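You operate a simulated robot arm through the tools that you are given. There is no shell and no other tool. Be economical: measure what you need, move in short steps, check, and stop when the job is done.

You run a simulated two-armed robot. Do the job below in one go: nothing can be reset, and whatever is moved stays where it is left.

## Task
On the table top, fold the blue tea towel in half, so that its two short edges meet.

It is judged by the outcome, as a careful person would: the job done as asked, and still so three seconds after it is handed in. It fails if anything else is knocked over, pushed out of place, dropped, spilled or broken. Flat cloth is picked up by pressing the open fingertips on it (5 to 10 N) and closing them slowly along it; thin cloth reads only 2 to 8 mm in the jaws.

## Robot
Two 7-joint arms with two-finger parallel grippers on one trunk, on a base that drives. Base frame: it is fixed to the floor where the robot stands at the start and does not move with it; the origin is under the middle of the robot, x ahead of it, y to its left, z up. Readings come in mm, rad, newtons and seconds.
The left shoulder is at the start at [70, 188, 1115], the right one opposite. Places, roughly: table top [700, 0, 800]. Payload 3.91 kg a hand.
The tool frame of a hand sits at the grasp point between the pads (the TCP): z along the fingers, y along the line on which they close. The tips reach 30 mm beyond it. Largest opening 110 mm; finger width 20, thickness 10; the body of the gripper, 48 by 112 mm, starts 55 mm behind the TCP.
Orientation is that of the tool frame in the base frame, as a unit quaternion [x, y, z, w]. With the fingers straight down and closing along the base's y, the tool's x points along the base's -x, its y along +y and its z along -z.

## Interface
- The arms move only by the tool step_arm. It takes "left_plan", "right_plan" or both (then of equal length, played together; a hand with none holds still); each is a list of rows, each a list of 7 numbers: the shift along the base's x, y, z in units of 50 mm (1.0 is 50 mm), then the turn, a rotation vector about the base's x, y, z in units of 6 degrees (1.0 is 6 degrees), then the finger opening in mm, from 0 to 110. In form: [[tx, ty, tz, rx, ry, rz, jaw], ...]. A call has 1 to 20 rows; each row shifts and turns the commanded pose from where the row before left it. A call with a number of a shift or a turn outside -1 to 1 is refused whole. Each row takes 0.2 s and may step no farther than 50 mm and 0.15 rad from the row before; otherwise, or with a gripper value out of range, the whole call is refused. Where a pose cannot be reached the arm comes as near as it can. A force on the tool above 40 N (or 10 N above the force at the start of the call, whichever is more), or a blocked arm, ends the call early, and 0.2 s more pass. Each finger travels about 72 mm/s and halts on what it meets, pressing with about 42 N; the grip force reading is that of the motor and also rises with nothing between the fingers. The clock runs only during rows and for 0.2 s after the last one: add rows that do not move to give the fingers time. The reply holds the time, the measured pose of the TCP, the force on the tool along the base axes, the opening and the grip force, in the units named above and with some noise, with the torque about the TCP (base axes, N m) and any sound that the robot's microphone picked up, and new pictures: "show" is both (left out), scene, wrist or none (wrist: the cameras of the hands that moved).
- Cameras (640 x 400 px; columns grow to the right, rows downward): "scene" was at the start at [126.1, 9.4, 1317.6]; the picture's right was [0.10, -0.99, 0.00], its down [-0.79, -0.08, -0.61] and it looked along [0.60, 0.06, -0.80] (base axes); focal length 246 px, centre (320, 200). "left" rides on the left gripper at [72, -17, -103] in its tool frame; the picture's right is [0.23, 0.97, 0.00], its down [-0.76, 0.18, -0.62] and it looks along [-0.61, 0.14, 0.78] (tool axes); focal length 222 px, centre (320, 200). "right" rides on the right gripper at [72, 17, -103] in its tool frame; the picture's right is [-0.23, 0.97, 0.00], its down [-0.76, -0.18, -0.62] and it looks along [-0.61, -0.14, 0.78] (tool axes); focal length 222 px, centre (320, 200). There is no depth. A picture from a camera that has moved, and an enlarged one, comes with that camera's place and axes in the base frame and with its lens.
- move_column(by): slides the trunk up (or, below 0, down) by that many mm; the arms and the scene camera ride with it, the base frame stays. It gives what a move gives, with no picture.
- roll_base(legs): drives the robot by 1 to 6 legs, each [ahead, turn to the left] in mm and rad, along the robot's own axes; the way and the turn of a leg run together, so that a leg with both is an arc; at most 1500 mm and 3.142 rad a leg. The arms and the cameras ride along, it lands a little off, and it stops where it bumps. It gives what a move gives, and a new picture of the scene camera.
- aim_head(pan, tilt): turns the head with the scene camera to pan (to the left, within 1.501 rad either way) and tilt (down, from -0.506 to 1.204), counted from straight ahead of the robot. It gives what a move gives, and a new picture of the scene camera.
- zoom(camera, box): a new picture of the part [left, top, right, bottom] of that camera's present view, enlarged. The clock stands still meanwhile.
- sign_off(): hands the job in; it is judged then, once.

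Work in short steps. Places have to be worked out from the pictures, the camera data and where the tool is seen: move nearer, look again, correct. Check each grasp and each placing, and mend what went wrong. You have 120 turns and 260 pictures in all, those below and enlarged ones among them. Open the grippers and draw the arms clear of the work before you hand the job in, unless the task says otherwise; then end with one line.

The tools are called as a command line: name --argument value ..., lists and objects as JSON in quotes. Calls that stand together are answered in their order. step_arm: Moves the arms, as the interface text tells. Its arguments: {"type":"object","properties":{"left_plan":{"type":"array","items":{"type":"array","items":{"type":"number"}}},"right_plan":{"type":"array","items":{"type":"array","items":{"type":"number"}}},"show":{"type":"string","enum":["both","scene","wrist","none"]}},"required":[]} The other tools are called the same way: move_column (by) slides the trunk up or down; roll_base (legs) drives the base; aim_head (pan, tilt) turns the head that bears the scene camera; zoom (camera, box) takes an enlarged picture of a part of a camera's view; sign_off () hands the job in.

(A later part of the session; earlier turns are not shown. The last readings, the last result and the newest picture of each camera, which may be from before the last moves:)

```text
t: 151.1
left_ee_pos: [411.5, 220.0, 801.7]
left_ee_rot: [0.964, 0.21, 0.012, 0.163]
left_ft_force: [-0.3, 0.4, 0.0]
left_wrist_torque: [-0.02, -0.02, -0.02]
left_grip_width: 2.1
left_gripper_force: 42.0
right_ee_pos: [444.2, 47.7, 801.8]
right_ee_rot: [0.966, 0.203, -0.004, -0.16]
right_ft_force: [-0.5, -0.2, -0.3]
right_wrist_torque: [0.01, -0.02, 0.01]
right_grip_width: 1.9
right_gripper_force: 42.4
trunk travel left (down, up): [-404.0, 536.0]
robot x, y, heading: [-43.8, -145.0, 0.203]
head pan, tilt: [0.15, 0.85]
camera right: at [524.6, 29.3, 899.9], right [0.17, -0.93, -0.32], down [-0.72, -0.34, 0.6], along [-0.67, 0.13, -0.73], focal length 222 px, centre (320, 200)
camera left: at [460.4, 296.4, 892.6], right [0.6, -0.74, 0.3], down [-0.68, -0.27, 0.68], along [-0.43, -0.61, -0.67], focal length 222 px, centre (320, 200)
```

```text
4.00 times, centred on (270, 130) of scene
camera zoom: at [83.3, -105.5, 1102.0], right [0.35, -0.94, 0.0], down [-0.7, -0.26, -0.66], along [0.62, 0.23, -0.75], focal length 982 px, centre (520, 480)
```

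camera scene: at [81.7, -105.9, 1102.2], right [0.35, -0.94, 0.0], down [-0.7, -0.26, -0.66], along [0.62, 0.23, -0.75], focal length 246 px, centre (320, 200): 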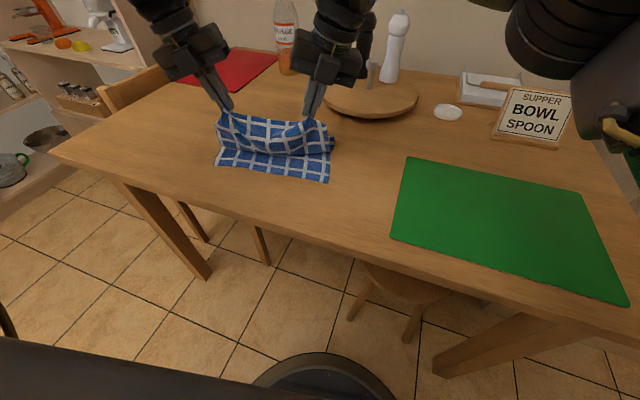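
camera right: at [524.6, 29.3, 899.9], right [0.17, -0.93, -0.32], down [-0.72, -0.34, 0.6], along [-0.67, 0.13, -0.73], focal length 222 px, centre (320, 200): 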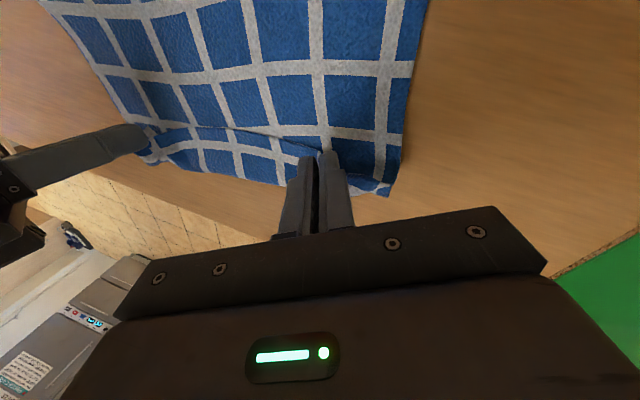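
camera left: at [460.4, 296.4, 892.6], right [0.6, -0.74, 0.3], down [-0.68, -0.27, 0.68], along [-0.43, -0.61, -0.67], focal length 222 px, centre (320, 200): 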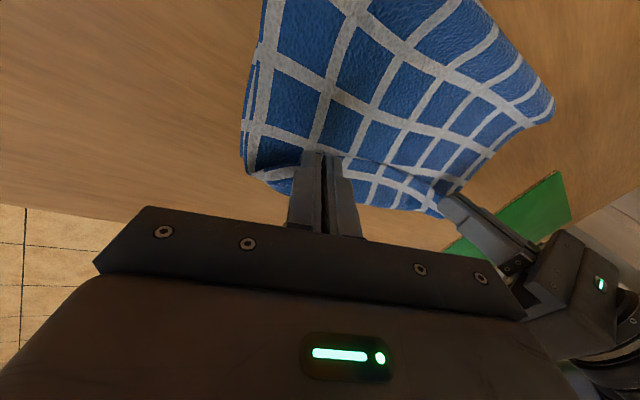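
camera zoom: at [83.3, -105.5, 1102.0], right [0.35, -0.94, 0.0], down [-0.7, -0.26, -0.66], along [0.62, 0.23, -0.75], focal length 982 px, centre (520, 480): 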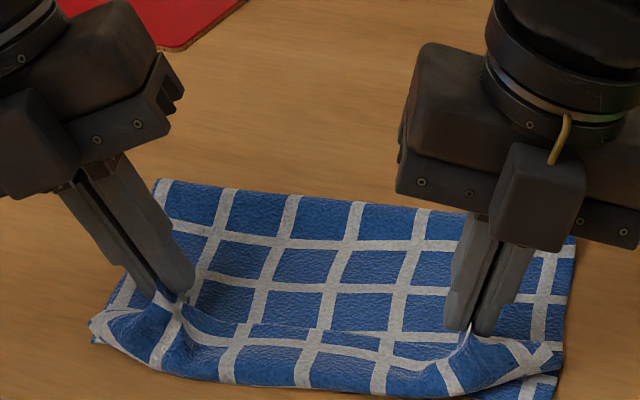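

The edge strip is again turned forward by the clamps, and the crease crept toward me. I'll first open that flap properly: pull the edge 60 mm past the hem in the air and release it there, so I can regrip it facing the right way.

step_arm --left_plan '[[0, 0, 0.3, 0, 0, 0, 0], [-0.2, -0.04, 0.2, 0, 0, 0, 0], [-0.25, -0.05, 0.1, 0, 0, 0, 0], [-0.25, -0.05, 0, 0, 0, 0, 0], [-0.25, -0.05, 0, 0, 0, 0, 0], [-0.25, -0.05, -0.1, 0, 0, 0, 0], [0, 0, 0, 0, 0, 0, 0]]' --right_plan '[[0, 0, 0.3, 0, 0, 0, 0], [-0.2, -0.04, 0.2, 0, 0, 0, 0], [-0.25, -0.05, 0.1, 0, 0, 0, 0], [-0.25, -0.05, 0, 0, 0, 0, 0], [-0.25, -0.05, 0, 0, 0, 0, 0], [-0.25, -0.05, -0.1, 0, 0, 0, 0], [0, 0, 0, 0, 0, 0, 0]]' --show "wrist"

zoom --camera "scene" --box '[190, 80, 350, 180]'

```text
t: 152.7
left_ee_pos: [352.3, 210.2, 826.8]
left_ee_rot: [0.964, 0.209, 0.012, 0.162]
left_ft_force: [0.2, 0.2, 0.2]
left_wrist_torque: [-0.02, -0.05, 0.03]
left_grip_width: 1.9
left_gripper_force: 41.8
right_ee_pos: [385.5, 34.3, 828.0]
right_ee_rot: [0.966, 0.202, -0.005, -0.159]
right_ft_force: [-0.3, 0.2, 0.3]
right_wrist_torque: [0.0, 0.0, -0.03]
right_grip_width: 2.2
right_gripper_force: 42.4
trunk travel left (down, up): [-404.0, 536.0]
robot x, y, heading: [-45.0, -144.1, 0.208]
head pan, tilt: [0.15, 0.85]
camera right: at [465.0, 17.0, 925.2], right [0.17, -0.93, -0.32], down [-0.72, -0.34, 0.6], along [-0.67, 0.13, -0.73], focal length 222 px, centre (320, 200)
camera left: at [401.2, 284.8, 916.8], right [0.6, -0.74, 0.3], down [-0.68, -0.27, 0.68], along [-0.43, -0.61, -0.67], focal length 222 px, centre (320, 200)
```

right: 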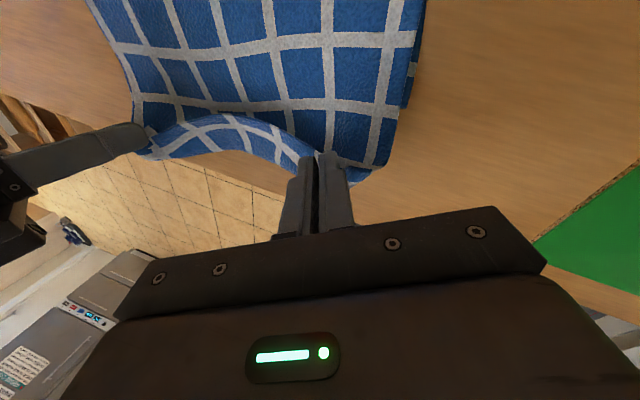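
left: 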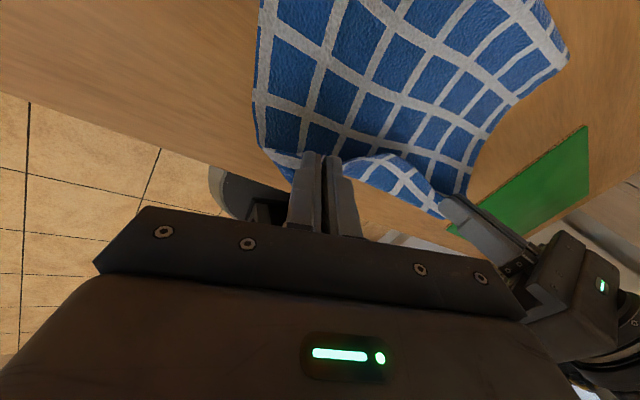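

```text
4.00 times, centred on (270, 130) of scene
camera zoom: at [83.5, -105.4, 1101.9], right [0.35, -0.94, 0.0], down [-0.7, -0.26, -0.66], along [0.62, 0.23, -0.75], focal length 982 px, centre (520, 480)
```

zoom: 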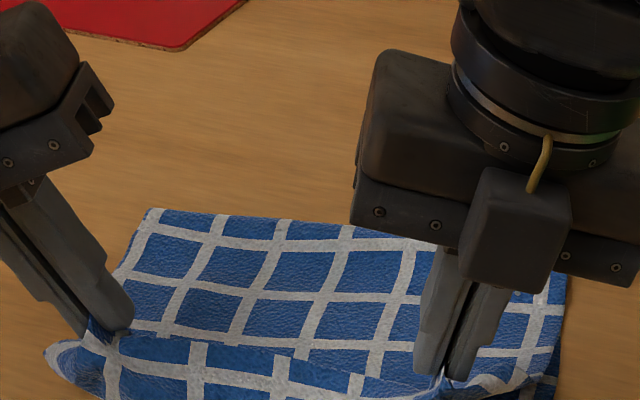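

Nearly taut. I pull 20 mm more and open the jaws in the air.

step_arm --left_plan '[[-0.2, -0.04, 0, 0, 0, 0, 0], [-0.2, -0.04, 0, 0, 0, 0, 0], [0, 0, 0, 0, 0, 0, 60], [0, 0, 0, 0, 0, 0, 60], [0, 0, 0, 0, 0, 0, 60], [0, 0, 0.5, 0, 0, 0, 60], [-0.08, 0.25, 0.7, 0, 0, 0, 60], [-0.08, 0.25, 0.7, 0, 0, 0, 60]]' --right_plan '[[-0.2, -0.04, 0, 0, 0, 0, 0], [-0.2, -0.04, 0, 0, 0, 0, 0], [0, 0, 0, 0, 0, 0, 60], [0, 0, 0, 0, 0, 0, 60], [0, 0, 0, 0, 0, 0, 60], [0, 0, 0.5, 0, 0, 0, 60], [0.08, -0.25, 0.7, 0, 0, 0, 60], [0.08, -0.25, 0.7, 0, 0, 0, 60]]' --show "wrist"

zoom --camera "scene" --box '[180, 80, 372, 200]'

```text
t: 154.5
left_ee_pos: [322.5, 231.8, 921.9]
left_ee_rot: [0.964, 0.208, 0.012, 0.163]
left_ft_force: [0.0, 0.0, -0.1]
left_wrist_torque: [0.01, 0.01, 0.03]
left_grip_width: 60.0
left_gripper_force: 0.1
right_ee_pos: [373.5, 4.5, 924.2]
right_ee_rot: [0.966, 0.203, -0.004, -0.159]
right_ft_force: [0.5, -0.8, 0.6]
right_wrist_torque: [-0.03, 0.01, -0.03]
right_grip_width: 59.9
right_gripper_force: 0.0
trunk travel left (down, up): [-404.0, 536.0]
robot x, y, heading: [-42.1, -146.4, 0.208]
head pan, tilt: [0.15, 0.85]
camera right: at [453.4, -12.9, 1022.4], right [0.17, -0.93, -0.32], down [-0.72, -0.34, 0.6], along [-0.67, 0.12, -0.73], focal length 222 px, centre (320, 200)
camera left: at [371.5, 306.5, 1012.7], right [0.6, -0.75, 0.3], down [-0.68, -0.27, 0.68], along [-0.43, -0.61, -0.67], focal length 222 px, centre (320, 200)
```

right: 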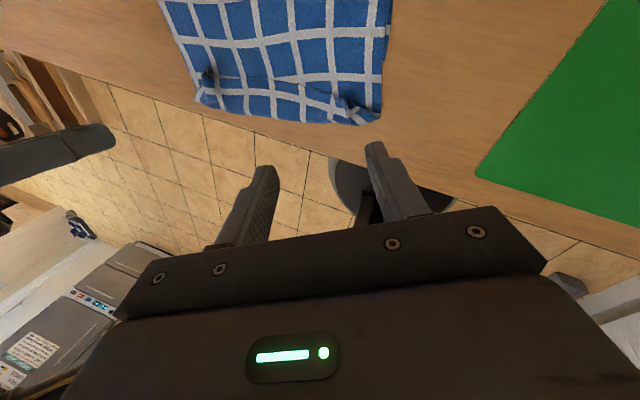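
left: 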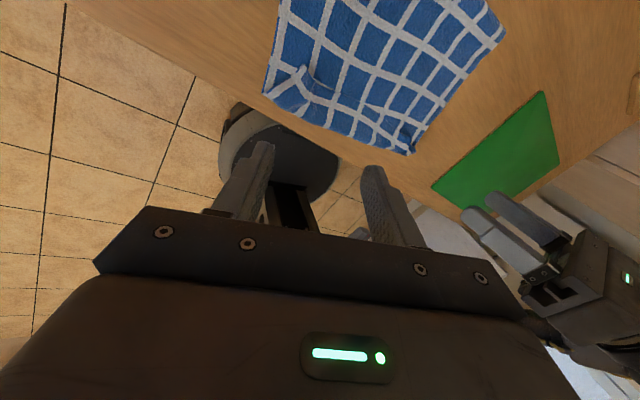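

```text
3.33 times, centred on (276, 140) of scene
camera zoom: at [81.7, -106.2, 1102.1], right [0.35, -0.94, 0.0], down [-0.7, -0.26, -0.66], along [0.62, 0.23, -0.75], focal length 819 px, centre (467, 400)
```

zoom: 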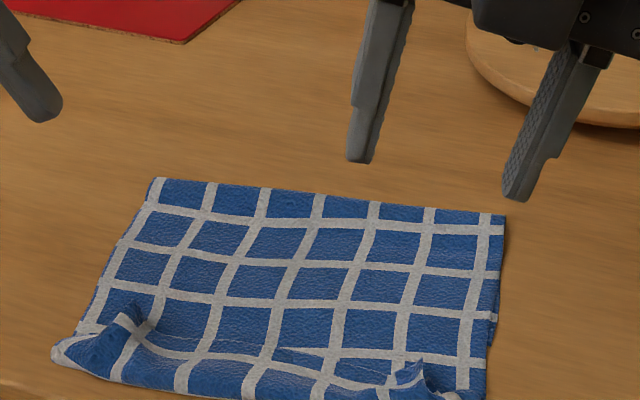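

The flap stays turned back, since vertical fingers can't turn the edge over. I need to roll the wrists: fingers from pointing down to pointing forward, so the edge turns up and over. I back the base 110 mm, extend the arms, and test that pitch in the air.

roll_base --legs '[[-110, 0]]'

step_arm --left_plan '[[0.5, 0.1, 0.4, 0, 0, 0, 60], [0.5, 0.1, 0.4, 0, 0, 0, 60], [0.5, 0.1, 0, 0, 0, 0, 60], [0.5, 0.1, 0, 0, 0, 0, 60], [0, 0, 0, 0.2, -0.98, 0, 60], [0, 0, 0, 0.2, -0.98, 0, 60], [0, 0, 0, 0.2, -0.98, 0, 60], [0, 0, 0, 0.2, -0.98, 0, 60], [0, 0, 0, 0.2, -0.98, 0, 60], [0, 0, 0, 0.2, -0.98, 0, 60], [0, 0, 0, 0.2, -0.98, 0, 60], [0, 0, 0, 0.2, -0.98, 0, 60], [0, 0, 0, 0.2, -0.98, 0, 60], [0, 0, 0, 0, 0, 0, 60]]' --right_plan '[[0.5, 0.1, 0.4, 0, 0, 0, 60], [0.5, 0.1, 0.4, 0, 0, 0, 60], [0.5, 0.1, 0, 0, 0, 0, 60], [0.5, 0.1, 0, 0, 0, 0, 60], [0, 0, 0, 0.2, -0.98, 0, 60], [0, 0, 0, 0.2, -0.98, 0, 60], [0, 0, 0, 0.2, -0.98, 0, 60], [0, 0, 0, 0.2, -0.98, 0, 60], [0, 0, 0, 0.2, -0.98, 0, 60], [0, 0, 0, 0.2, -0.98, 0, 60], [0, 0, 0, 0.2, -0.98, 0, 60], [0, 0, 0, 0.2, -0.98, 0, 60], [0, 0, 0, 0.2, -0.98, 0, 60], [0, 0, 0, 0, 0, 0, 60]]' --show "scene"

```text
t: 155.7
left_ee_pos: [216.1, 211.1, 921.2]
left_ee_rot: [0.964, 0.208, 0.012, 0.162]
left_ft_force: [-1.1, 0.4, 0.6]
left_wrist_torque: [0.03, -0.04, -0.01]
left_grip_width: 60.4
left_gripper_force: 0.1
right_ee_pos: [266.3, -17.5, 924.6]
right_ee_rot: [0.966, 0.202, -0.004, -0.16]
right_ft_force: [-0.3, 0.2, 0.7]
right_wrist_torque: [0.0, -0.02, 0.0]
right_grip_width: 60.1
right_gripper_force: 0.1
trunk travel left (down, up): [-404.0, 536.0]
robot x, y, heading: [-149.0, -166.1, 0.2]
head pan, tilt: [0.15, 0.85]
camera scene: at [-24.9, -128.0, 1102.1], right [0.35, -0.94, 0.0], down [-0.7, -0.26, -0.66], along [0.62, 0.23, -0.75], focal length 246 px, centre (320, 200)
```

scene: 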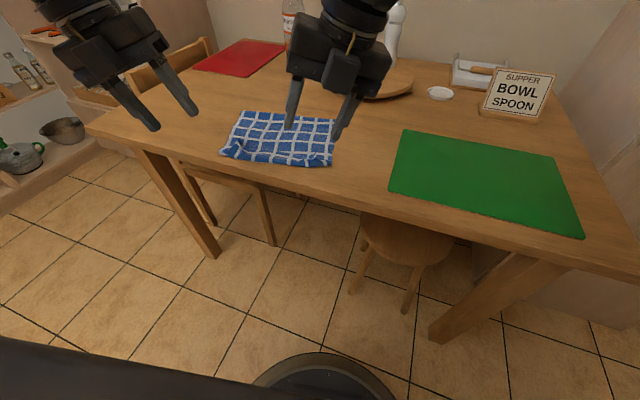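

```text
t: 158.7
left_ee_pos: [316.8, 229.7, 960.2]
left_ee_rot: [0.868, 0.112, 0.459, 0.151]
left_ft_force: [-0.6, 0.3, -0.5]
left_wrist_torque: [-0.02, 0.02, 0.0]
left_grip_width: 60.2
left_gripper_force: 0.1
right_ee_pos: [367.7, 4.0, 962.9]
right_ee_rot: [0.848, 0.25, 0.445, -0.14]
right_ft_force: [-0.4, 0.0, 0.0]
right_wrist_torque: [-0.04, 0.0, 0.01]
right_grip_width: 59.8
right_gripper_force: 0.0
trunk travel left (down, up): [-404.0, 536.0]
robot x, y, heading: [-148.7, -166.5, 0.204]
head pan, tilt: [0.15, 0.85]
camera scene: at [-23.7, -128.1, 1102.0], right [0.35, -0.94, 0.0], down [-0.7, -0.26, -0.66], along [0.62, 0.23, -0.75], focal length 246 px, centre (320, 200)
```

scene: 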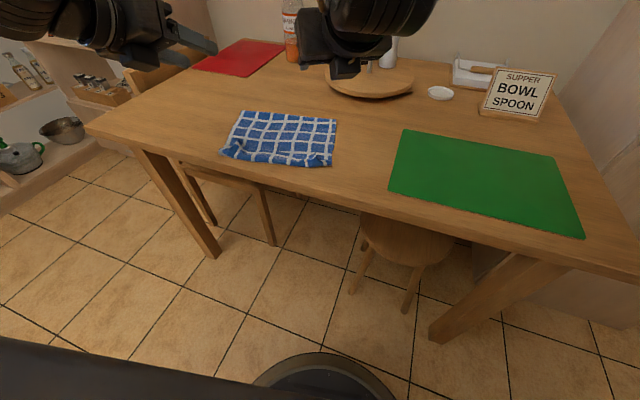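

The 54° pitch works without limits. I test another 36°.

step_arm --left_plan '[[0, 0, 0, 0.2, -0.98, 0, 40], [0, 0, 0, 0.2, -0.98, 0, 40], [0, 0, 0, 0.2, -0.98, 0, 40], [0, 0, 0, 0.2, -0.98, 0, 40], [0, 0, 0, 0.2, -0.98, 0, 40], [0, 0, 0, 0.2, -0.98, 0, 40], [0, 0, 0, 0, 0, 0, 40]]' --right_plan '[[0, 0, 0, 0.2, -0.98, 0, 40], [0, 0, 0, 0.2, -0.98, 0, 40], [0, 0, 0, 0.2, -0.98, 0, 40], [0, 0, 0, 0.2, -0.98, 0, 40], [0, 0, 0, 0.2, -0.98, 0, 40], [0, 0, 0, 0.2, -0.98, 0, 40], [0, 0, 0, 0, 0, 0, 40]]' --show "none"

zoom --camera "scene" --box '[200, 95, 360, 195]'

```text
t: 160.2
left_ee_pos: [317.5, 229.2, 962.0]
left_ee_rot: [0.696, 0.034, 0.706, 0.123]
left_ft_force: [0.3, -0.5, -0.3]
left_wrist_torque: [-0.01, -0.02, 0.01]
left_grip_width: 39.9
left_gripper_force: 0.0
right_ee_pos: [368.3, 2.2, 962.5]
right_ee_rot: [0.663, 0.253, 0.696, -0.111]
right_ft_force: [-0.6, 0.1, -0.5]
right_wrist_torque: [0.03, 0.0, 0.01]
right_grip_width: 40.0
right_gripper_force: 0.1
trunk travel left (down, up): [-404.0, 536.0]
robot x, y, heading: [-147.2, -166.7, 0.207]
head pan, tilt: [0.15, 0.85]
```

```text
4.00 times, centred on (280, 145) of scene
camera zoom: at [-23.6, -128.8, 1102.0], right [0.35, -0.94, 0.0], down [-0.7, -0.26, -0.66], along [0.62, 0.23, -0.75], focal length 982 px, centre (480, 420)
```

zoom: 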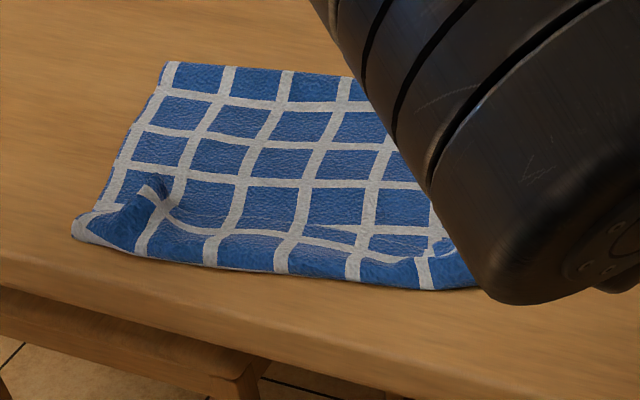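

Even 90° works. I pitch back to vertical and move above the two ridges, now near (352,213) and (367,38).

step_arm --left_plan '[[0, 0, 0, -0.2, 0.98, 0, 36], [0, 0, 0, -0.2, 0.98, 0, 36], [0, 0, 0, -0.2, 0.98, 0, 36], [0, 0, 0, -0.2, 0.98, 0, 36], [0, 0, 0, -0.2, 0.98, 0, 36], [0, 0, 0, -0.2, 0.98, 0, 36], [0, 0, 0, -0.2, 0.98, 0, 36], [0, 0, 0, -0.2, 0.98, 0, 36], [0, 0, 0, -0.2, 0.98, 0, 36], [0, 0, 0, -0.2, 0.98, 0, 36], [0, 0, 0, -0.2, 0.98, 0, 36], [0, 0, 0, -0.2, 0.98, 0, 36], [0, 0, 0, -0.2, 0.98, 0, 36], [0, 0, 0, -0.2, 0.98, 0, 36], [0, 0, 0, -0.2, 0.98, 0, 36], [0.23, -0.11, -0.8, 0, 0, 0, 36], [0.23, -0.11, -0.8, 0, 0, 0, 36], [0.23, -0.12, -0.8, 0, 0, 0, 36], [0, 0, -0.6, 0, 0, 0, 36], [0, 0, 0, 0, 0, 0, 36]]' --right_plan '[[0, 0, 0, -0.2, 0.98, 0, 36], [0, 0, 0, -0.2, 0.98, 0, 36], [0, 0, 0, -0.2, 0.98, 0, 36], [0, 0, 0, -0.2, 0.98, 0, 36], [0, 0, 0, -0.2, 0.98, 0, 36], [0, 0, 0, -0.2, 0.98, 0, 36], [0, 0, 0, -0.2, 0.98, 0, 36], [0, 0, 0, -0.2, 0.98, 0, 36], [0, 0, 0, -0.2, 0.98, 0, 36], [0, 0, 0, -0.2, 0.98, 0, 36], [0, 0, 0, -0.2, 0.98, 0, 36], [0, 0, 0, -0.2, 0.98, 0, 36], [0, 0, 0, -0.2, 0.98, 0, 36], [0, 0, 0, -0.2, 0.98, 0, 36], [0, 0, 0, -0.2, 0.98, 0, 36], [0, 0.25, -0.8, 0, 0, 0, 36], [0, 0.25, -0.8, 0, 0, 0, 36], [0, 0.22, -0.8, 0, 0, 0, 36], [0, 0, -0.6, 0, 0, 0, 36], [0, 0, 0, 0, 0, 0, 36]]' --show "wrist"

zoom --camera "scene" --box '[200, 95, 360, 195]'

```text
t: 164.4
left_ee_pos: [349.9, 210.9, 810.2]
left_ee_rot: [0.965, 0.208, 0.012, 0.162]
left_ft_force: [-0.1, 0.3, 0.7]
left_wrist_torque: [-0.02, 0.02, -0.01]
left_grip_width: 36.0
left_gripper_force: 0.0
right_ee_pos: [365.8, 38.5, 814.4]
right_ee_rot: [0.967, 0.201, -0.004, -0.159]
right_ft_force: [0.1, 0.7, -0.6]
right_wrist_torque: [-0.04, 0.0, 0.0]
right_grip_width: 36.1
right_gripper_force: 0.1
trunk travel left (down, up): [-404.0, 536.0]
robot x, y, heading: [-148.3, -168.3, 0.204]
head pan, tilt: [0.15, 0.85]
camera right: at [446.9, 21.6, 913.3], right [0.17, -0.93, -0.32], down [-0.72, -0.34, 0.6], along [-0.67, 0.13, -0.73], focal length 222 px, centre (320, 200)
camera left: at [398.7, 286.5, 900.5], right [0.6, -0.75, 0.3], down [-0.68, -0.27, 0.68], along [-0.43, -0.61, -0.67], focal length 222 px, centre (320, 200)
```

right: 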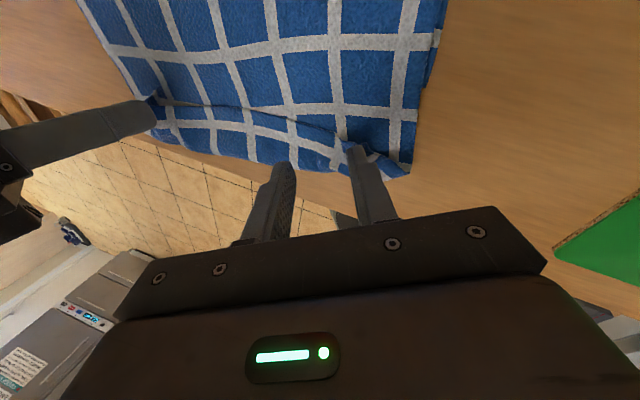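
left: 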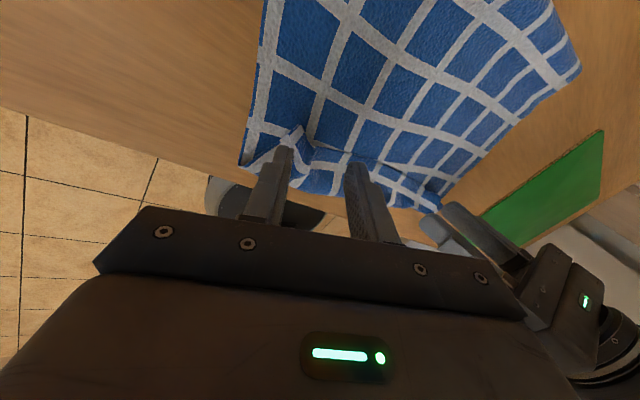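

```text
4.00 times, centred on (280, 145) of scene
camera zoom: at [-24.2, -127.9, 1102.0], right [0.35, -0.94, 0.0], down [-0.7, -0.26, -0.66], along [0.62, 0.23, -0.75], focal length 982 px, centre (480, 420)
```

zoom: 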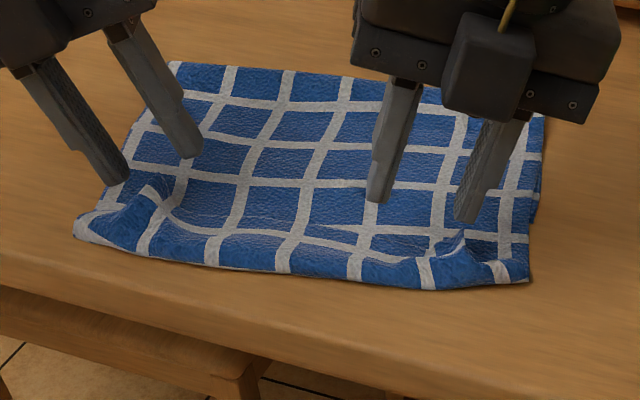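

Left is on its ridge; the right must shift 14 mm to its right. I adjust, lower, and close.

step_arm --left_plan '[[-0.08, 0, -0.2, 0, 0, 0, 36], [0, 0, -0.21, 0, 0, 0, 36], [0, 0, 0, 0, 0, 0, 30], [0, 0, 0, 0, 0, 0, 24], [0, 0, 0, 0, 0, 0, 18], [0, 0, 0, 0, 0, 0, 12], [0, 0, 0, 0, 0, 0, 6], [0, 0, 0, 0, 0, 0, 0], [0, 0, 0, 0, 0, 0, 0]]' --right_plan '[[-0.05, -0.26, -0.25, 0, 0, 0, 36], [0, 0, -0.24, 0, 0, 0, 36], [0, 0, 0, 0, 0, 0, 30], [0, 0, 0, 0, 0, 0, 24], [0, 0, 0, 0, 0, 0, 18], [0, 0, 0, 0, 0, 0, 12], [0, 0, 0, 0, 0, 0, 6], [0, 0, 0, 0, 0, 0, 0], [0, 0, 0, 0, 0, 0, 0]]' --show "none"

zoom --camera "scene" --box '[200, 95, 360, 195]'

```text
t: 166.4
left_ee_pos: [346.4, 213.2, 790.6]
left_ee_rot: [0.964, 0.208, 0.011, 0.163]
left_ft_force: [0.6, -0.4, -0.4]
left_wrist_torque: [0.0, 0.0, -0.01]
left_grip_width: 2.4
left_gripper_force: 41.6
right_ee_pos: [365.0, 27.1, 790.0]
right_ee_rot: [0.966, 0.201, -0.004, -0.16]
right_ft_force: [-0.2, 0.7, 0.2]
right_wrist_torque: [-0.01, -0.01, 0.0]
right_grip_width: 0.0
right_gripper_force: 37.5
trunk travel left (down, up): [-404.0, 536.0]
robot x, y, heading: [-150.0, -168.7, 0.201]
head pan, tilt: [0.15, 0.85]
```

```text
4.00 times, centred on (280, 145) of scene
camera zoom: at [-23.8, -127.8, 1101.9], right [0.35, -0.94, 0.0], down [-0.7, -0.26, -0.66], along [0.62, 0.23, -0.75], focal length 982 px, centre (480, 420)
```

zoom: 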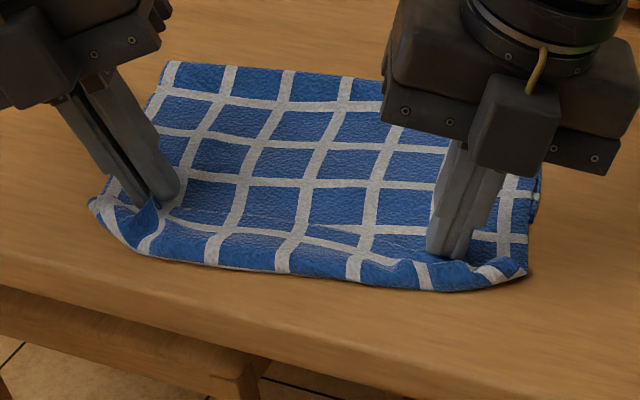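

The left holds (2.4 mm), the right closed on nothing (0.0). I reopen it, go 3 mm lower and slightly nearer, and check the contact force.

step_arm --right_plan '[[0, 0, 0.1, 0, 0, 0, 20], [-0.06, 0, 0, 0, 0, 0, 36], [0, 0, -0.1, 0, 0, 0, 36], [0, 0, -0.06, 0, 0, 0, 36], [0, 0, 0, 0, 0, 0, 36]]' --show "wrist"

```text
t: 167.7
left_ee_pos: [345.8, 212.5, 793.7]
left_ee_rot: [0.964, 0.209, 0.013, 0.163]
left_ft_force: [-0.1, -0.1, -0.7]
left_wrist_torque: [-0.01, -0.01, -0.01]
left_grip_width: 2.2
left_gripper_force: 41.8
right_ee_pos: [361.3, 25.4, 789.4]
right_ee_rot: [0.966, 0.2, -0.003, -0.161]
right_ft_force: [4.7, -1.6, 22.6]
right_wrist_torque: [-0.45, -0.19, 0.11]
right_grip_width: 34.5
right_gripper_force: 0.1
trunk travel left (down, up): [-404.0, 536.0]
robot x, y, heading: [-145.4, -165.3, 0.206]
head pan, tilt: [0.15, 0.85]
camera right: at [442.7, 7.2, 887.3], right [0.17, -0.93, -0.32], down [-0.73, -0.34, 0.6], along [-0.67, 0.13, -0.73], focal length 222 px, centre (320, 200)
```

right: 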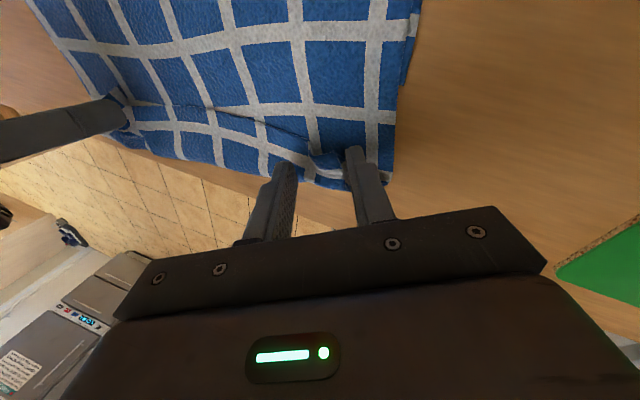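

The ridge lies between the fingers; 22 N is high, so I ease up ~0.7 mm and close slowly.

step_arm --right_plan '[[0, 0, 0.015, 0, 0, 0, 34], [0, 0, 0, 0, 0, 0, 30], [0, 0, 0, 0, 0, 0, 26], [0, 0, 0, 0, 0, 0, 22], [0, 0, 0, 0, 0, 0, 18], [0, 0, 0, 0, 0, 0, 14], [0, 0, 0, 0, 0, 0, 10], [0, 0, 0, 0, 0, 0, 6], [0, 0, 0, 0, 0, 0, 2], [0, 0, 0, 0, 0, 0, 0], [0, 0, 0, 0, 0, 0, 0]]' --show "wrist"

```text
t: 170.1
left_ee_pos: [345.7, 213.4, 790.3]
left_ee_rot: [0.964, 0.208, 0.012, 0.163]
left_ft_force: [0.5, 0.4, 1.2]
left_wrist_torque: [0.01, -0.02, 0.01]
left_grip_width: 2.3
left_gripper_force: 41.6
right_ee_pos: [362.1, 25.9, 786.9]
right_ee_rot: [0.966, 0.202, -0.004, -0.159]
right_ft_force: [0.1, 0.1, -0.3]
right_wrist_torque: [0.0, -0.03, 0.01]
right_grip_width: 2.6
right_gripper_force: 42.2
trunk travel left (down, up): [-404.0, 536.0]
robot x, y, heading: [-151.3, -162.3, 0.21]
head pan, tilt: [0.15, 0.85]
camera right: at [443.2, 8.1, 885.0], right [0.17, -0.93, -0.32], down [-0.72, -0.33, 0.6], along [-0.67, 0.13, -0.73], focal length 222 px, centre (320, 200)
```

right: 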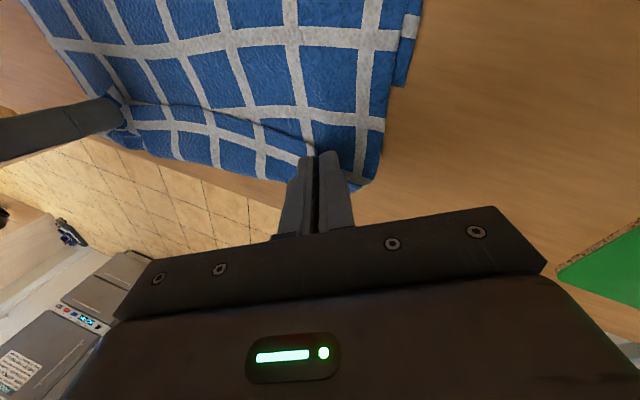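

Both hold (2.3, 2.6 mm). I lift, square the right hand by 20 mm, raise to ~965 and drive forward over the crease.

move_column --by 90

step_arm --right_plan '[[0.2, 0.02, 0, 0, 0, 0, 0], [0.2, 0.02, 0, 0, 0, 0, 0], [0, 0, 0, 0, 0, 0, 0]]' --show "none"

roll_base --legs '[[110, 0]]'

move_column --by 90

roll_base --legs '[[105, 0]]'

zoom --camera "scene" --box '[160, 60, 400, 260]'

```text
t: 171.3
left_ee_pos: [347.1, 214.0, 880.5]
left_ee_rot: [0.964, 0.21, 0.012, 0.163]
left_ft_force: [-0.7, 0.0, 0.9]
left_wrist_torque: [-0.01, -0.01, 0.03]
left_grip_width: 2.3
left_gripper_force: 42.0
right_ee_pos: [362.5, 24.9, 877.4]
right_ee_rot: [0.966, 0.202, -0.004, -0.16]
right_ft_force: [-0.2, -0.6, -0.1]
right_wrist_torque: [-0.01, -0.05, 0.03]
right_grip_width: 2.2
right_gripper_force: 41.5
trunk travel left (down, up): [-494.0, 446.0]
robot x, y, heading: [-148.3, -168.0, 0.204]
head pan, tilt: [0.15, 0.85]
```

```text
t: 172.1
left_ee_pos: [346.4, 212.7, 880.5]
left_ee_rot: [0.964, 0.209, 0.012, 0.163]
left_ft_force: [0.3, 0.2, 0.0]
left_wrist_torque: [0.0, 0.0, -0.01]
left_grip_width: 2.1
left_gripper_force: 42.3
right_ee_pos: [382.8, 28.0, 875.9]
right_ee_rot: [0.966, 0.201, -0.005, -0.16]
right_ft_force: [0.5, 0.6, 0.4]
right_wrist_torque: [0.01, -0.02, 0.03]
right_grip_width: 2.2
right_gripper_force: 41.8
trunk travel left (down, up): [-494.0, 446.0]
robot x, y, heading: [-149.4, -167.4, 0.207]
head pan, tilt: [0.15, 0.85]
```

```text
t: 173.3
left_ee_pos: [456.3, 235.0, 879.4]
left_ee_rot: [0.964, 0.208, 0.011, 0.163]
left_ft_force: [0.0, -0.6, -0.3]
left_wrist_torque: [0.02, 0.04, -0.04]
left_grip_width: 2.1
left_gripper_force: 42.2
right_ee_pos: [492.6, 49.5, 877.8]
right_ee_rot: [0.966, 0.201, -0.004, -0.16]
right_ft_force: [-0.2, -0.6, 0.1]
right_wrist_torque: [-0.02, -0.01, 0.03]
right_grip_width: 2.6
right_gripper_force: 41.6
trunk travel left (down, up): [-494.0, 446.0]
robot x, y, heading: [-38.8, -144.0, 0.202]
head pan, tilt: [0.15, 0.85]
camera scene: at [85.5, -105.4, 1191.9], right [0.35, -0.94, 0.0], down [-0.71, -0.26, -0.66], along [0.62, 0.23, -0.75], focal length 246 px, centre (320, 200)
```

scene: 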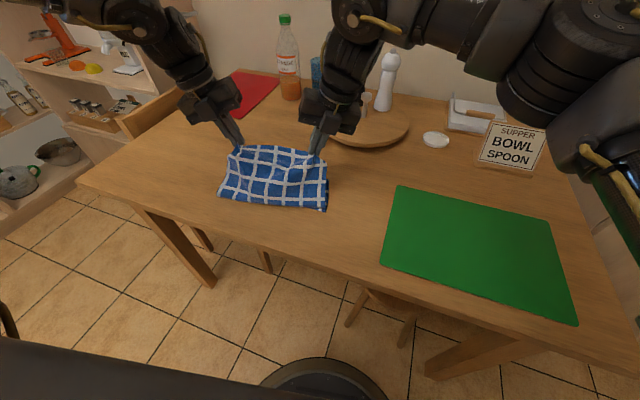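

```text
t: 174.6
left_ee_pos: [456.3, 235.0, 970.9]
left_ee_rot: [0.964, 0.208, 0.011, 0.163]
left_ft_force: [-0.6, 0.4, 1.0]
left_wrist_torque: [0.02, 0.0, 0.0]
left_grip_width: 2.3
left_gripper_force: 41.7
right_ee_pos: [491.8, 50.7, 966.1]
right_ee_rot: [0.966, 0.202, -0.004, -0.16]
right_ft_force: [0.5, -0.2, 0.0]
right_wrist_torque: [-0.02, -0.06, 0.01]
right_grip_width: 2.4
right_gripper_force: 41.9
trunk travel left (down, up): [-584.0, 356.0]
robot x, y, heading: [-39.9, -145.5, 0.2]
head pan, tilt: [0.15, 0.85]
```

```text
t: 175.7
left_ee_pos: [556.1, 255.9, 970.8]
left_ee_rot: [0.965, 0.208, 0.012, 0.162]
left_ft_force: [0.3, 0.0, 0.6]
left_wrist_torque: [-0.01, 0.0, -0.05]
left_grip_width: 2.3
left_gripper_force: 41.9
right_ee_pos: [591.7, 71.1, 966.7]
right_ee_rot: [0.966, 0.201, -0.004, -0.16]
right_ft_force: [0.2, -0.8, -0.3]
right_wrist_torque: [-0.01, 0.02, 0.04]
right_grip_width: 2.2
right_gripper_force: 41.5
trunk travel left (down, up): [-584.0, 356.0]
robot x, y, heading: [61.4, -124.5, 0.2]
head pan, tilt: [0.15, 0.85]
camera scene: at [185.7, -84.9, 1281.9], right [0.35, -0.94, 0.0], down [-0.71, -0.26, -0.66], along [0.62, 0.23, -0.75], focal length 246 px, centre (320, 200)
```

scene: 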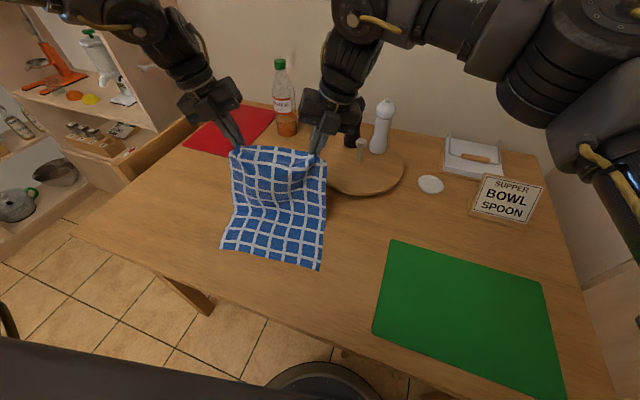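

```text
2.00 times, centred on (280, 160) of scene
camera zoom: at [185.7, -84.9, 1281.9], right [0.35, -0.94, 0.0], down [-0.71, -0.26, -0.66], along [0.62, 0.23, -0.75], focal length 491 px, centre (400, 280)
```

zoom: 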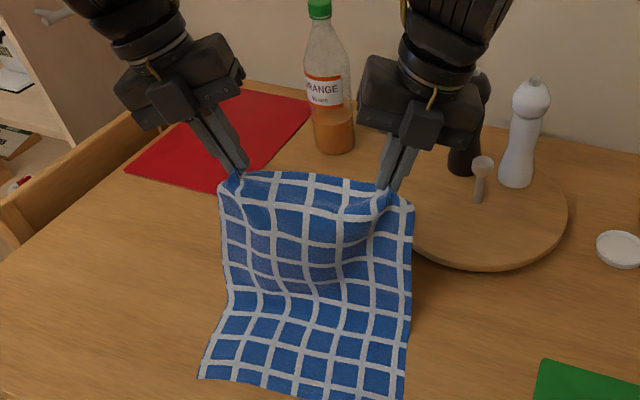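

Hem still at (388,253)–(446,15). I lay a bit further this time: two rounds of lower 32 / advance 30.

move_column --by -30

roll_base --legs '[[30, 0]]'

move_column --by -34

roll_base --legs '[[30, 0]]'

zoom --camera "scene" --box '[160, 60, 400, 260]'

```text
t: 176.5
left_ee_pos: [556.0, 255.6, 941.5]
left_ee_rot: [0.965, 0.207, 0.012, 0.163]
left_ft_force: [-0.2, 0.0, 0.6]
left_wrist_torque: [-0.01, -0.01, -0.04]
left_grip_width: 2.3
left_gripper_force: 42.2
right_ee_pos: [590.6, 70.5, 937.7]
right_ee_rot: [0.966, 0.201, -0.003, -0.16]
right_ft_force: [-0.4, 0.2, -0.4]
right_wrist_torque: [-0.03, -0.01, 0.04]
right_grip_width: 2.3
right_gripper_force: 42.3
trunk travel left (down, up): [-554.0, 386.0]
robot x, y, heading: [58.9, -122.0, 0.206]
head pan, tilt: [0.15, 0.85]
```

```text
t: 177.3
left_ee_pos: [581.7, 259.9, 943.9]
left_ee_rot: [0.964, 0.208, 0.013, 0.163]
left_ft_force: [-1.3, -0.2, 0.0]
left_wrist_torque: [0.04, -0.04, 0.02]
left_grip_width: 2.2
left_gripper_force: 42.0
right_ee_pos: [617.3, 76.1, 940.9]
right_ee_rot: [0.966, 0.202, -0.001, -0.16]
right_ft_force: [-0.1, -0.5, 0.2]
right_wrist_torque: [-0.01, -0.04, 0.03]
right_grip_width: 2.2
right_gripper_force: 42.1
trunk travel left (down, up): [-554.0, 386.0]
robot x, y, heading: [86.6, -116.3, 0.2]
head pan, tilt: [0.15, 0.85]
camera scene: at [210.1, -80.1, 1252.6], right [0.35, -0.94, 0.0], down [-0.7, -0.26, -0.66], along [0.62, 0.23, -0.75], focal length 246 px, centre (320, 200)
```

scene: 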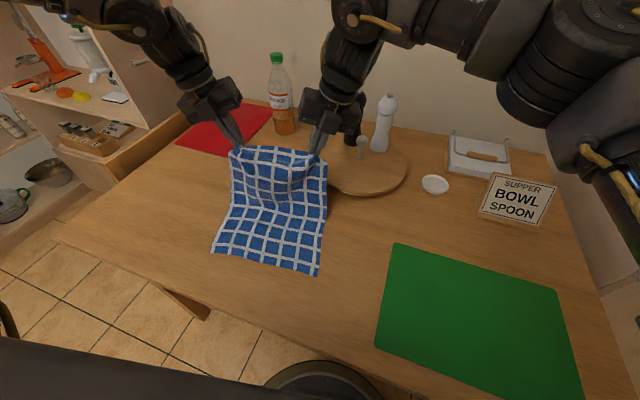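

```text
t: 178.1
left_ee_pos: [584.5, 261.1, 908.2]
left_ee_rot: [0.965, 0.207, 0.013, 0.163]
left_ft_force: [0.3, 0.2, -0.4]
left_wrist_torque: [0.02, -0.03, -0.05]
left_grip_width: 2.2
left_gripper_force: 41.6
right_ee_pos: [619.6, 77.3, 903.6]
right_ee_rot: [0.966, 0.202, -0.004, -0.159]
right_ft_force: [-0.3, 0.2, -0.4]
right_wrist_torque: [0.03, -0.04, -0.01]
right_grip_width: 2.5
right_gripper_force: 41.8
trunk travel left (down, up): [-520.0, 420.0]
robot x, y, heading: [86.3, -120.5, 0.203]
head pan, tilt: [0.15, 0.85]
```

```text
t: 178.9
left_ee_pos: [611.4, 267.3, 908.5]
left_ee_rot: [0.964, 0.208, 0.013, 0.163]
left_ft_force: [-0.7, -0.7, -0.6]
left_wrist_torque: [0.03, 0.02, 0.02]
left_grip_width: 2.5
left_gripper_force: 41.9
right_ee_pos: [646.4, 83.2, 904.7]
right_ee_rot: [0.966, 0.202, -0.003, -0.16]
right_ft_force: [-1.3, -0.2, -0.2]
right_wrist_torque: [-0.02, -0.04, 0.03]
right_grip_width: 2.4
right_gripper_force: 41.4
trunk travel left (down, up): [-520.0, 420.0]
robot x, y, heading: [118.4, -113.6, 0.201]
head pan, tilt: [0.15, 0.85]
camera scene: at [240.3, -73.8, 1218.4], right [0.35, -0.94, 0.0], down [-0.7, -0.26, -0.66], along [0.62, 0.23, -0.75], focal length 246 px, centre (320, 200)
```

scene: 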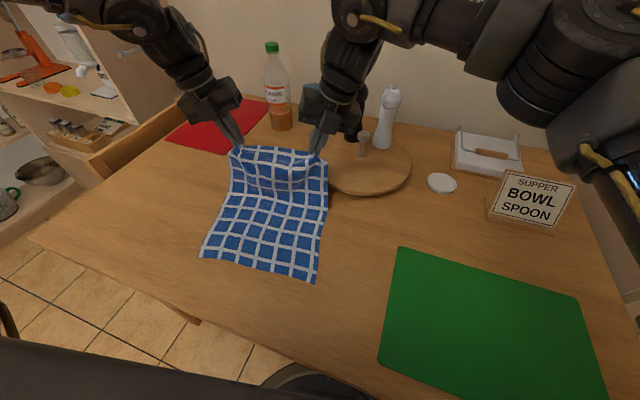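

```text
2.00 times, centred on (280, 160) of scene
camera zoom: at [240.3, -73.8, 1218.4], right [0.35, -0.94, 0.0], down [-0.7, -0.26, -0.66], along [0.62, 0.23, -0.75], focal length 491 px, centre (400, 280)
```

zoom: 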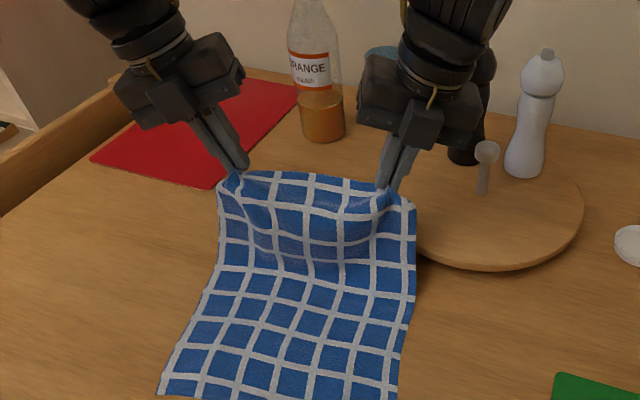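

About 180 mm is laid. Now back over with plenty of slack: back 60, lower 38, back 60.

roll_base --legs '[[-60, 0]]'

move_column --by -38

roll_base --legs '[[-60, 0]]'

zoom --camera "scene" --box '[160, 60, 400, 260]'

```text
t: 179.9
left_ee_pos: [553.6, 254.5, 906.9]
left_ee_rot: [0.964, 0.209, 0.011, 0.163]
left_ft_force: [-0.5, 0.7, 0.8]
left_wrist_torque: [0.02, -0.01, 0.02]
left_grip_width: 2.2
left_gripper_force: 42.0
right_ee_pos: [589.9, 71.7, 903.4]
right_ee_rot: [0.966, 0.202, -0.003, -0.16]
right_ft_force: [-0.9, -0.4, 0.7]
right_wrist_torque: [0.03, -0.05, 0.01]
right_grip_width: 2.3
right_gripper_force: 42.3
trunk travel left (down, up): [-520.0, 420.0]
robot x, y, heading: [62.7, -123.4, 0.206]
head pan, tilt: [0.15, 0.85]
camera scene: at [184.2, -84.8, 1217.8], right [0.35, -0.94, 0.0], down [-0.7, -0.26, -0.66], along [0.62, 0.23, -0.75], focal length 246 px, centre (320, 200)
```

scene: 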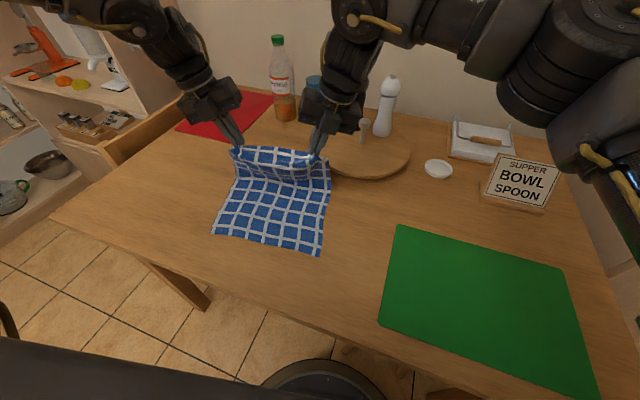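

```text
t: 180.7
left_ee_pos: [554.3, 255.7, 869.6]
left_ee_rot: [0.964, 0.208, 0.013, 0.163]
left_ft_force: [-0.4, 0.6, 0.1]
left_wrist_torque: [0.02, 0.0, -0.04]
left_grip_width: 2.1
left_gripper_force: 42.4
right_ee_pos: [589.9, 70.4, 866.7]
right_ee_rot: [0.966, 0.202, -0.003, -0.16]
right_ft_force: [0.6, -0.6, -0.3]
right_wrist_torque: [0.0, 0.0, 0.03]
right_grip_width: 2.5
right_gripper_force: 41.9
trunk travel left (down, up): [-482.0, 458.0]
robot x, y, heading: [60.7, -122.7, 0.201]
head pan, tilt: [0.15, 0.85]
```

```text
t: 181.7
left_ee_pos: [494.6, 242.7, 870.8]
left_ee_rot: [0.964, 0.208, 0.012, 0.162]
left_ft_force: [-0.9, 0.5, -0.3]
left_wrist_torque: [0.03, -0.07, 0.03]
left_grip_width: 2.3
left_gripper_force: 42.1
right_ee_pos: [530.6, 58.7, 866.7]
right_ee_rot: [0.966, 0.202, -0.003, -0.16]
right_ft_force: [0.8, 0.6, 0.8]
right_wrist_torque: [-0.01, -0.03, 0.04]
right_grip_width: 2.4
right_gripper_force: 42.0
trunk travel left (down, up): [-482.0, 458.0]
robot x, y, heading: [1.2, -133.3, 0.202]
head pan, tilt: [0.15, 0.85]
camera scene: at [123.6, -97.7, 1180.2], right [0.35, -0.94, 0.0], down [-0.7, -0.26, -0.66], along [0.62, 0.23, -0.75], focal length 246 px, centre (320, 200)
```

scene: 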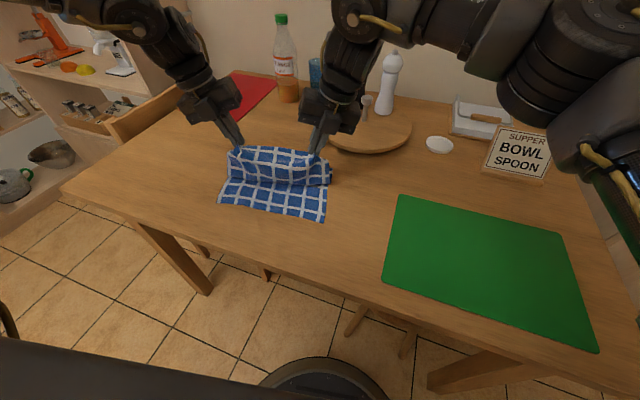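

```text
2.00 times, centred on (280, 160) of scene
camera zoom: at [123.6, -97.7, 1180.2], right [0.35, -0.94, 0.0], down [-0.7, -0.26, -0.66], along [0.62, 0.23, -0.75], focal length 491 px, centre (400, 280)
```

zoom: 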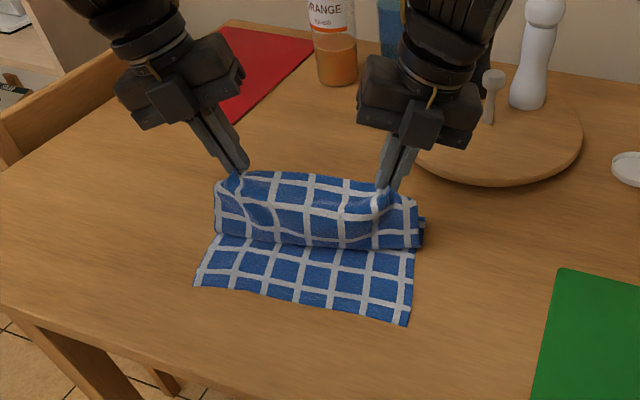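

The crease looks pulled in again (about 150 mm deep), because the flap bellied toward me instead of lying ahead. I return forward and push the hands 40 mm further with the arms, to lay more cloth before coming back.

move_column --by 40

roll_base --legs '[[112, 0]]'

step_arm --left_plan '[[0.2, 0.04, 0, 0, 0, 0, 0], [0.2, 0.04, 0, 0, 0, 0, 0], [0.2, 0.04, 0, 0, 0, 0, 0], [0.2, 0.04, 0, 0, 0, 0, 0], [0.2, 0.04, 0, 0, 0, 0, 0], [0, 0, 0, 0, 0, 0, 0]]' --right_plan '[[0.2, 0.04, 0, 0, 0, 0, 0], [0.2, 0.04, 0, 0, 0, 0, 0], [0.2, 0.04, 0, 0, 0, 0, 0], [0.2, 0.04, 0, 0, 0, 0, 0], [0.2, 0.04, 0, 0, 0, 0, 0], [0, 0, 0, 0, 0, 0, 0]]' --show "none"

zoom --camera "scene" --box '[160, 80, 400, 280]'

```text
t: 182.5
left_ee_pos: [496.0, 243.3, 909.5]
left_ee_rot: [0.965, 0.208, 0.012, 0.163]
left_ft_force: [0.3, -0.3, -0.1]
left_wrist_torque: [-0.02, 0.0, -0.01]
left_grip_width: 2.3
left_gripper_force: 41.8
right_ee_pos: [531.6, 58.6, 904.5]
right_ee_rot: [0.966, 0.202, -0.004, -0.16]
right_ft_force: [0.0, 0.5, -0.3]
right_wrist_torque: [0.0, 0.04, 0.02]
right_grip_width: 2.5
right_gripper_force: 41.9
trunk travel left (down, up): [-522.0, 418.0]
robot x, y, heading: [-0.3, -134.3, 0.208]
head pan, tilt: [0.15, 0.85]
```

```text
t: 183.7
left_ee_pos: [608.0, 264.9, 909.0]
left_ee_rot: [0.964, 0.209, 0.011, 0.163]
left_ft_force: [0.5, 0.3, -1.1]
left_wrist_torque: [0.02, 0.01, 0.01]
left_grip_width: 2.3
left_gripper_force: 42.0
right_ee_pos: [643.5, 82.0, 905.6]
right_ee_rot: [0.966, 0.202, -0.004, -0.16]
right_ft_force: [-0.4, 0.2, -1.0]
right_wrist_torque: [-0.01, -0.04, 0.04]
right_grip_width: 2.2
right_gripper_force: 41.8
trunk travel left (down, up): [-522.0, 418.0]
robot x, y, heading: [110.9, -115.5, 0.205]
head pan, tilt: [0.15, 0.85]
camera scene: at [237.4, -74.1, 1219.9], right [0.35, -0.94, 0.0], down [-0.71, -0.26, -0.66], along [0.62, 0.23, -0.75], focal length 246 px, centre (320, 200)
```

scene: 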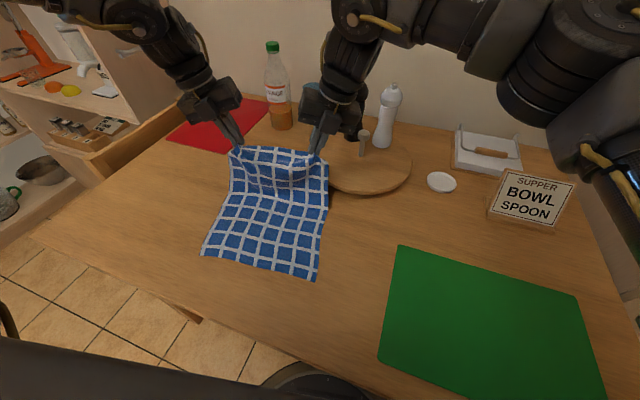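

```text
t: 185.1
left_ee_pos: [655.1, 276.0, 909.8]
left_ee_rot: [0.964, 0.209, 0.011, 0.163]
left_ft_force: [-0.2, 0.3, -0.1]
left_wrist_torque: [0.04, -0.02, 0.01]
left_grip_width: 2.5
left_gripper_force: 41.7
right_ee_pos: [692.2, 92.5, 907.0]
right_ee_rot: [0.966, 0.203, -0.002, -0.16]
right_ft_force: [-0.3, 0.3, 0.2]
right_wrist_torque: [0.02, 0.01, 0.03]
right_grip_width: 2.3
right_gripper_force: 42.2
trunk travel left (down, up): [-522.0, 418.0]
robot x, y, heading: [112.4, -113.2, 0.203]
head pan, tilt: [0.15, 0.85]
```

```text
2.00 times, centred on (280, 180) of scene
camera zoom: at [236.4, -74.7, 1220.0], right [0.35, -0.94, 0.0], down [-0.7, -0.26, -0.66], along [0.62, 0.23, -0.75], focal length 491 px, centre (400, 240)
```

zoom: 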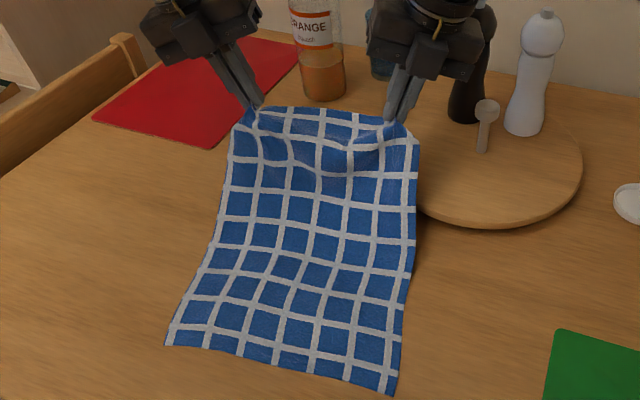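

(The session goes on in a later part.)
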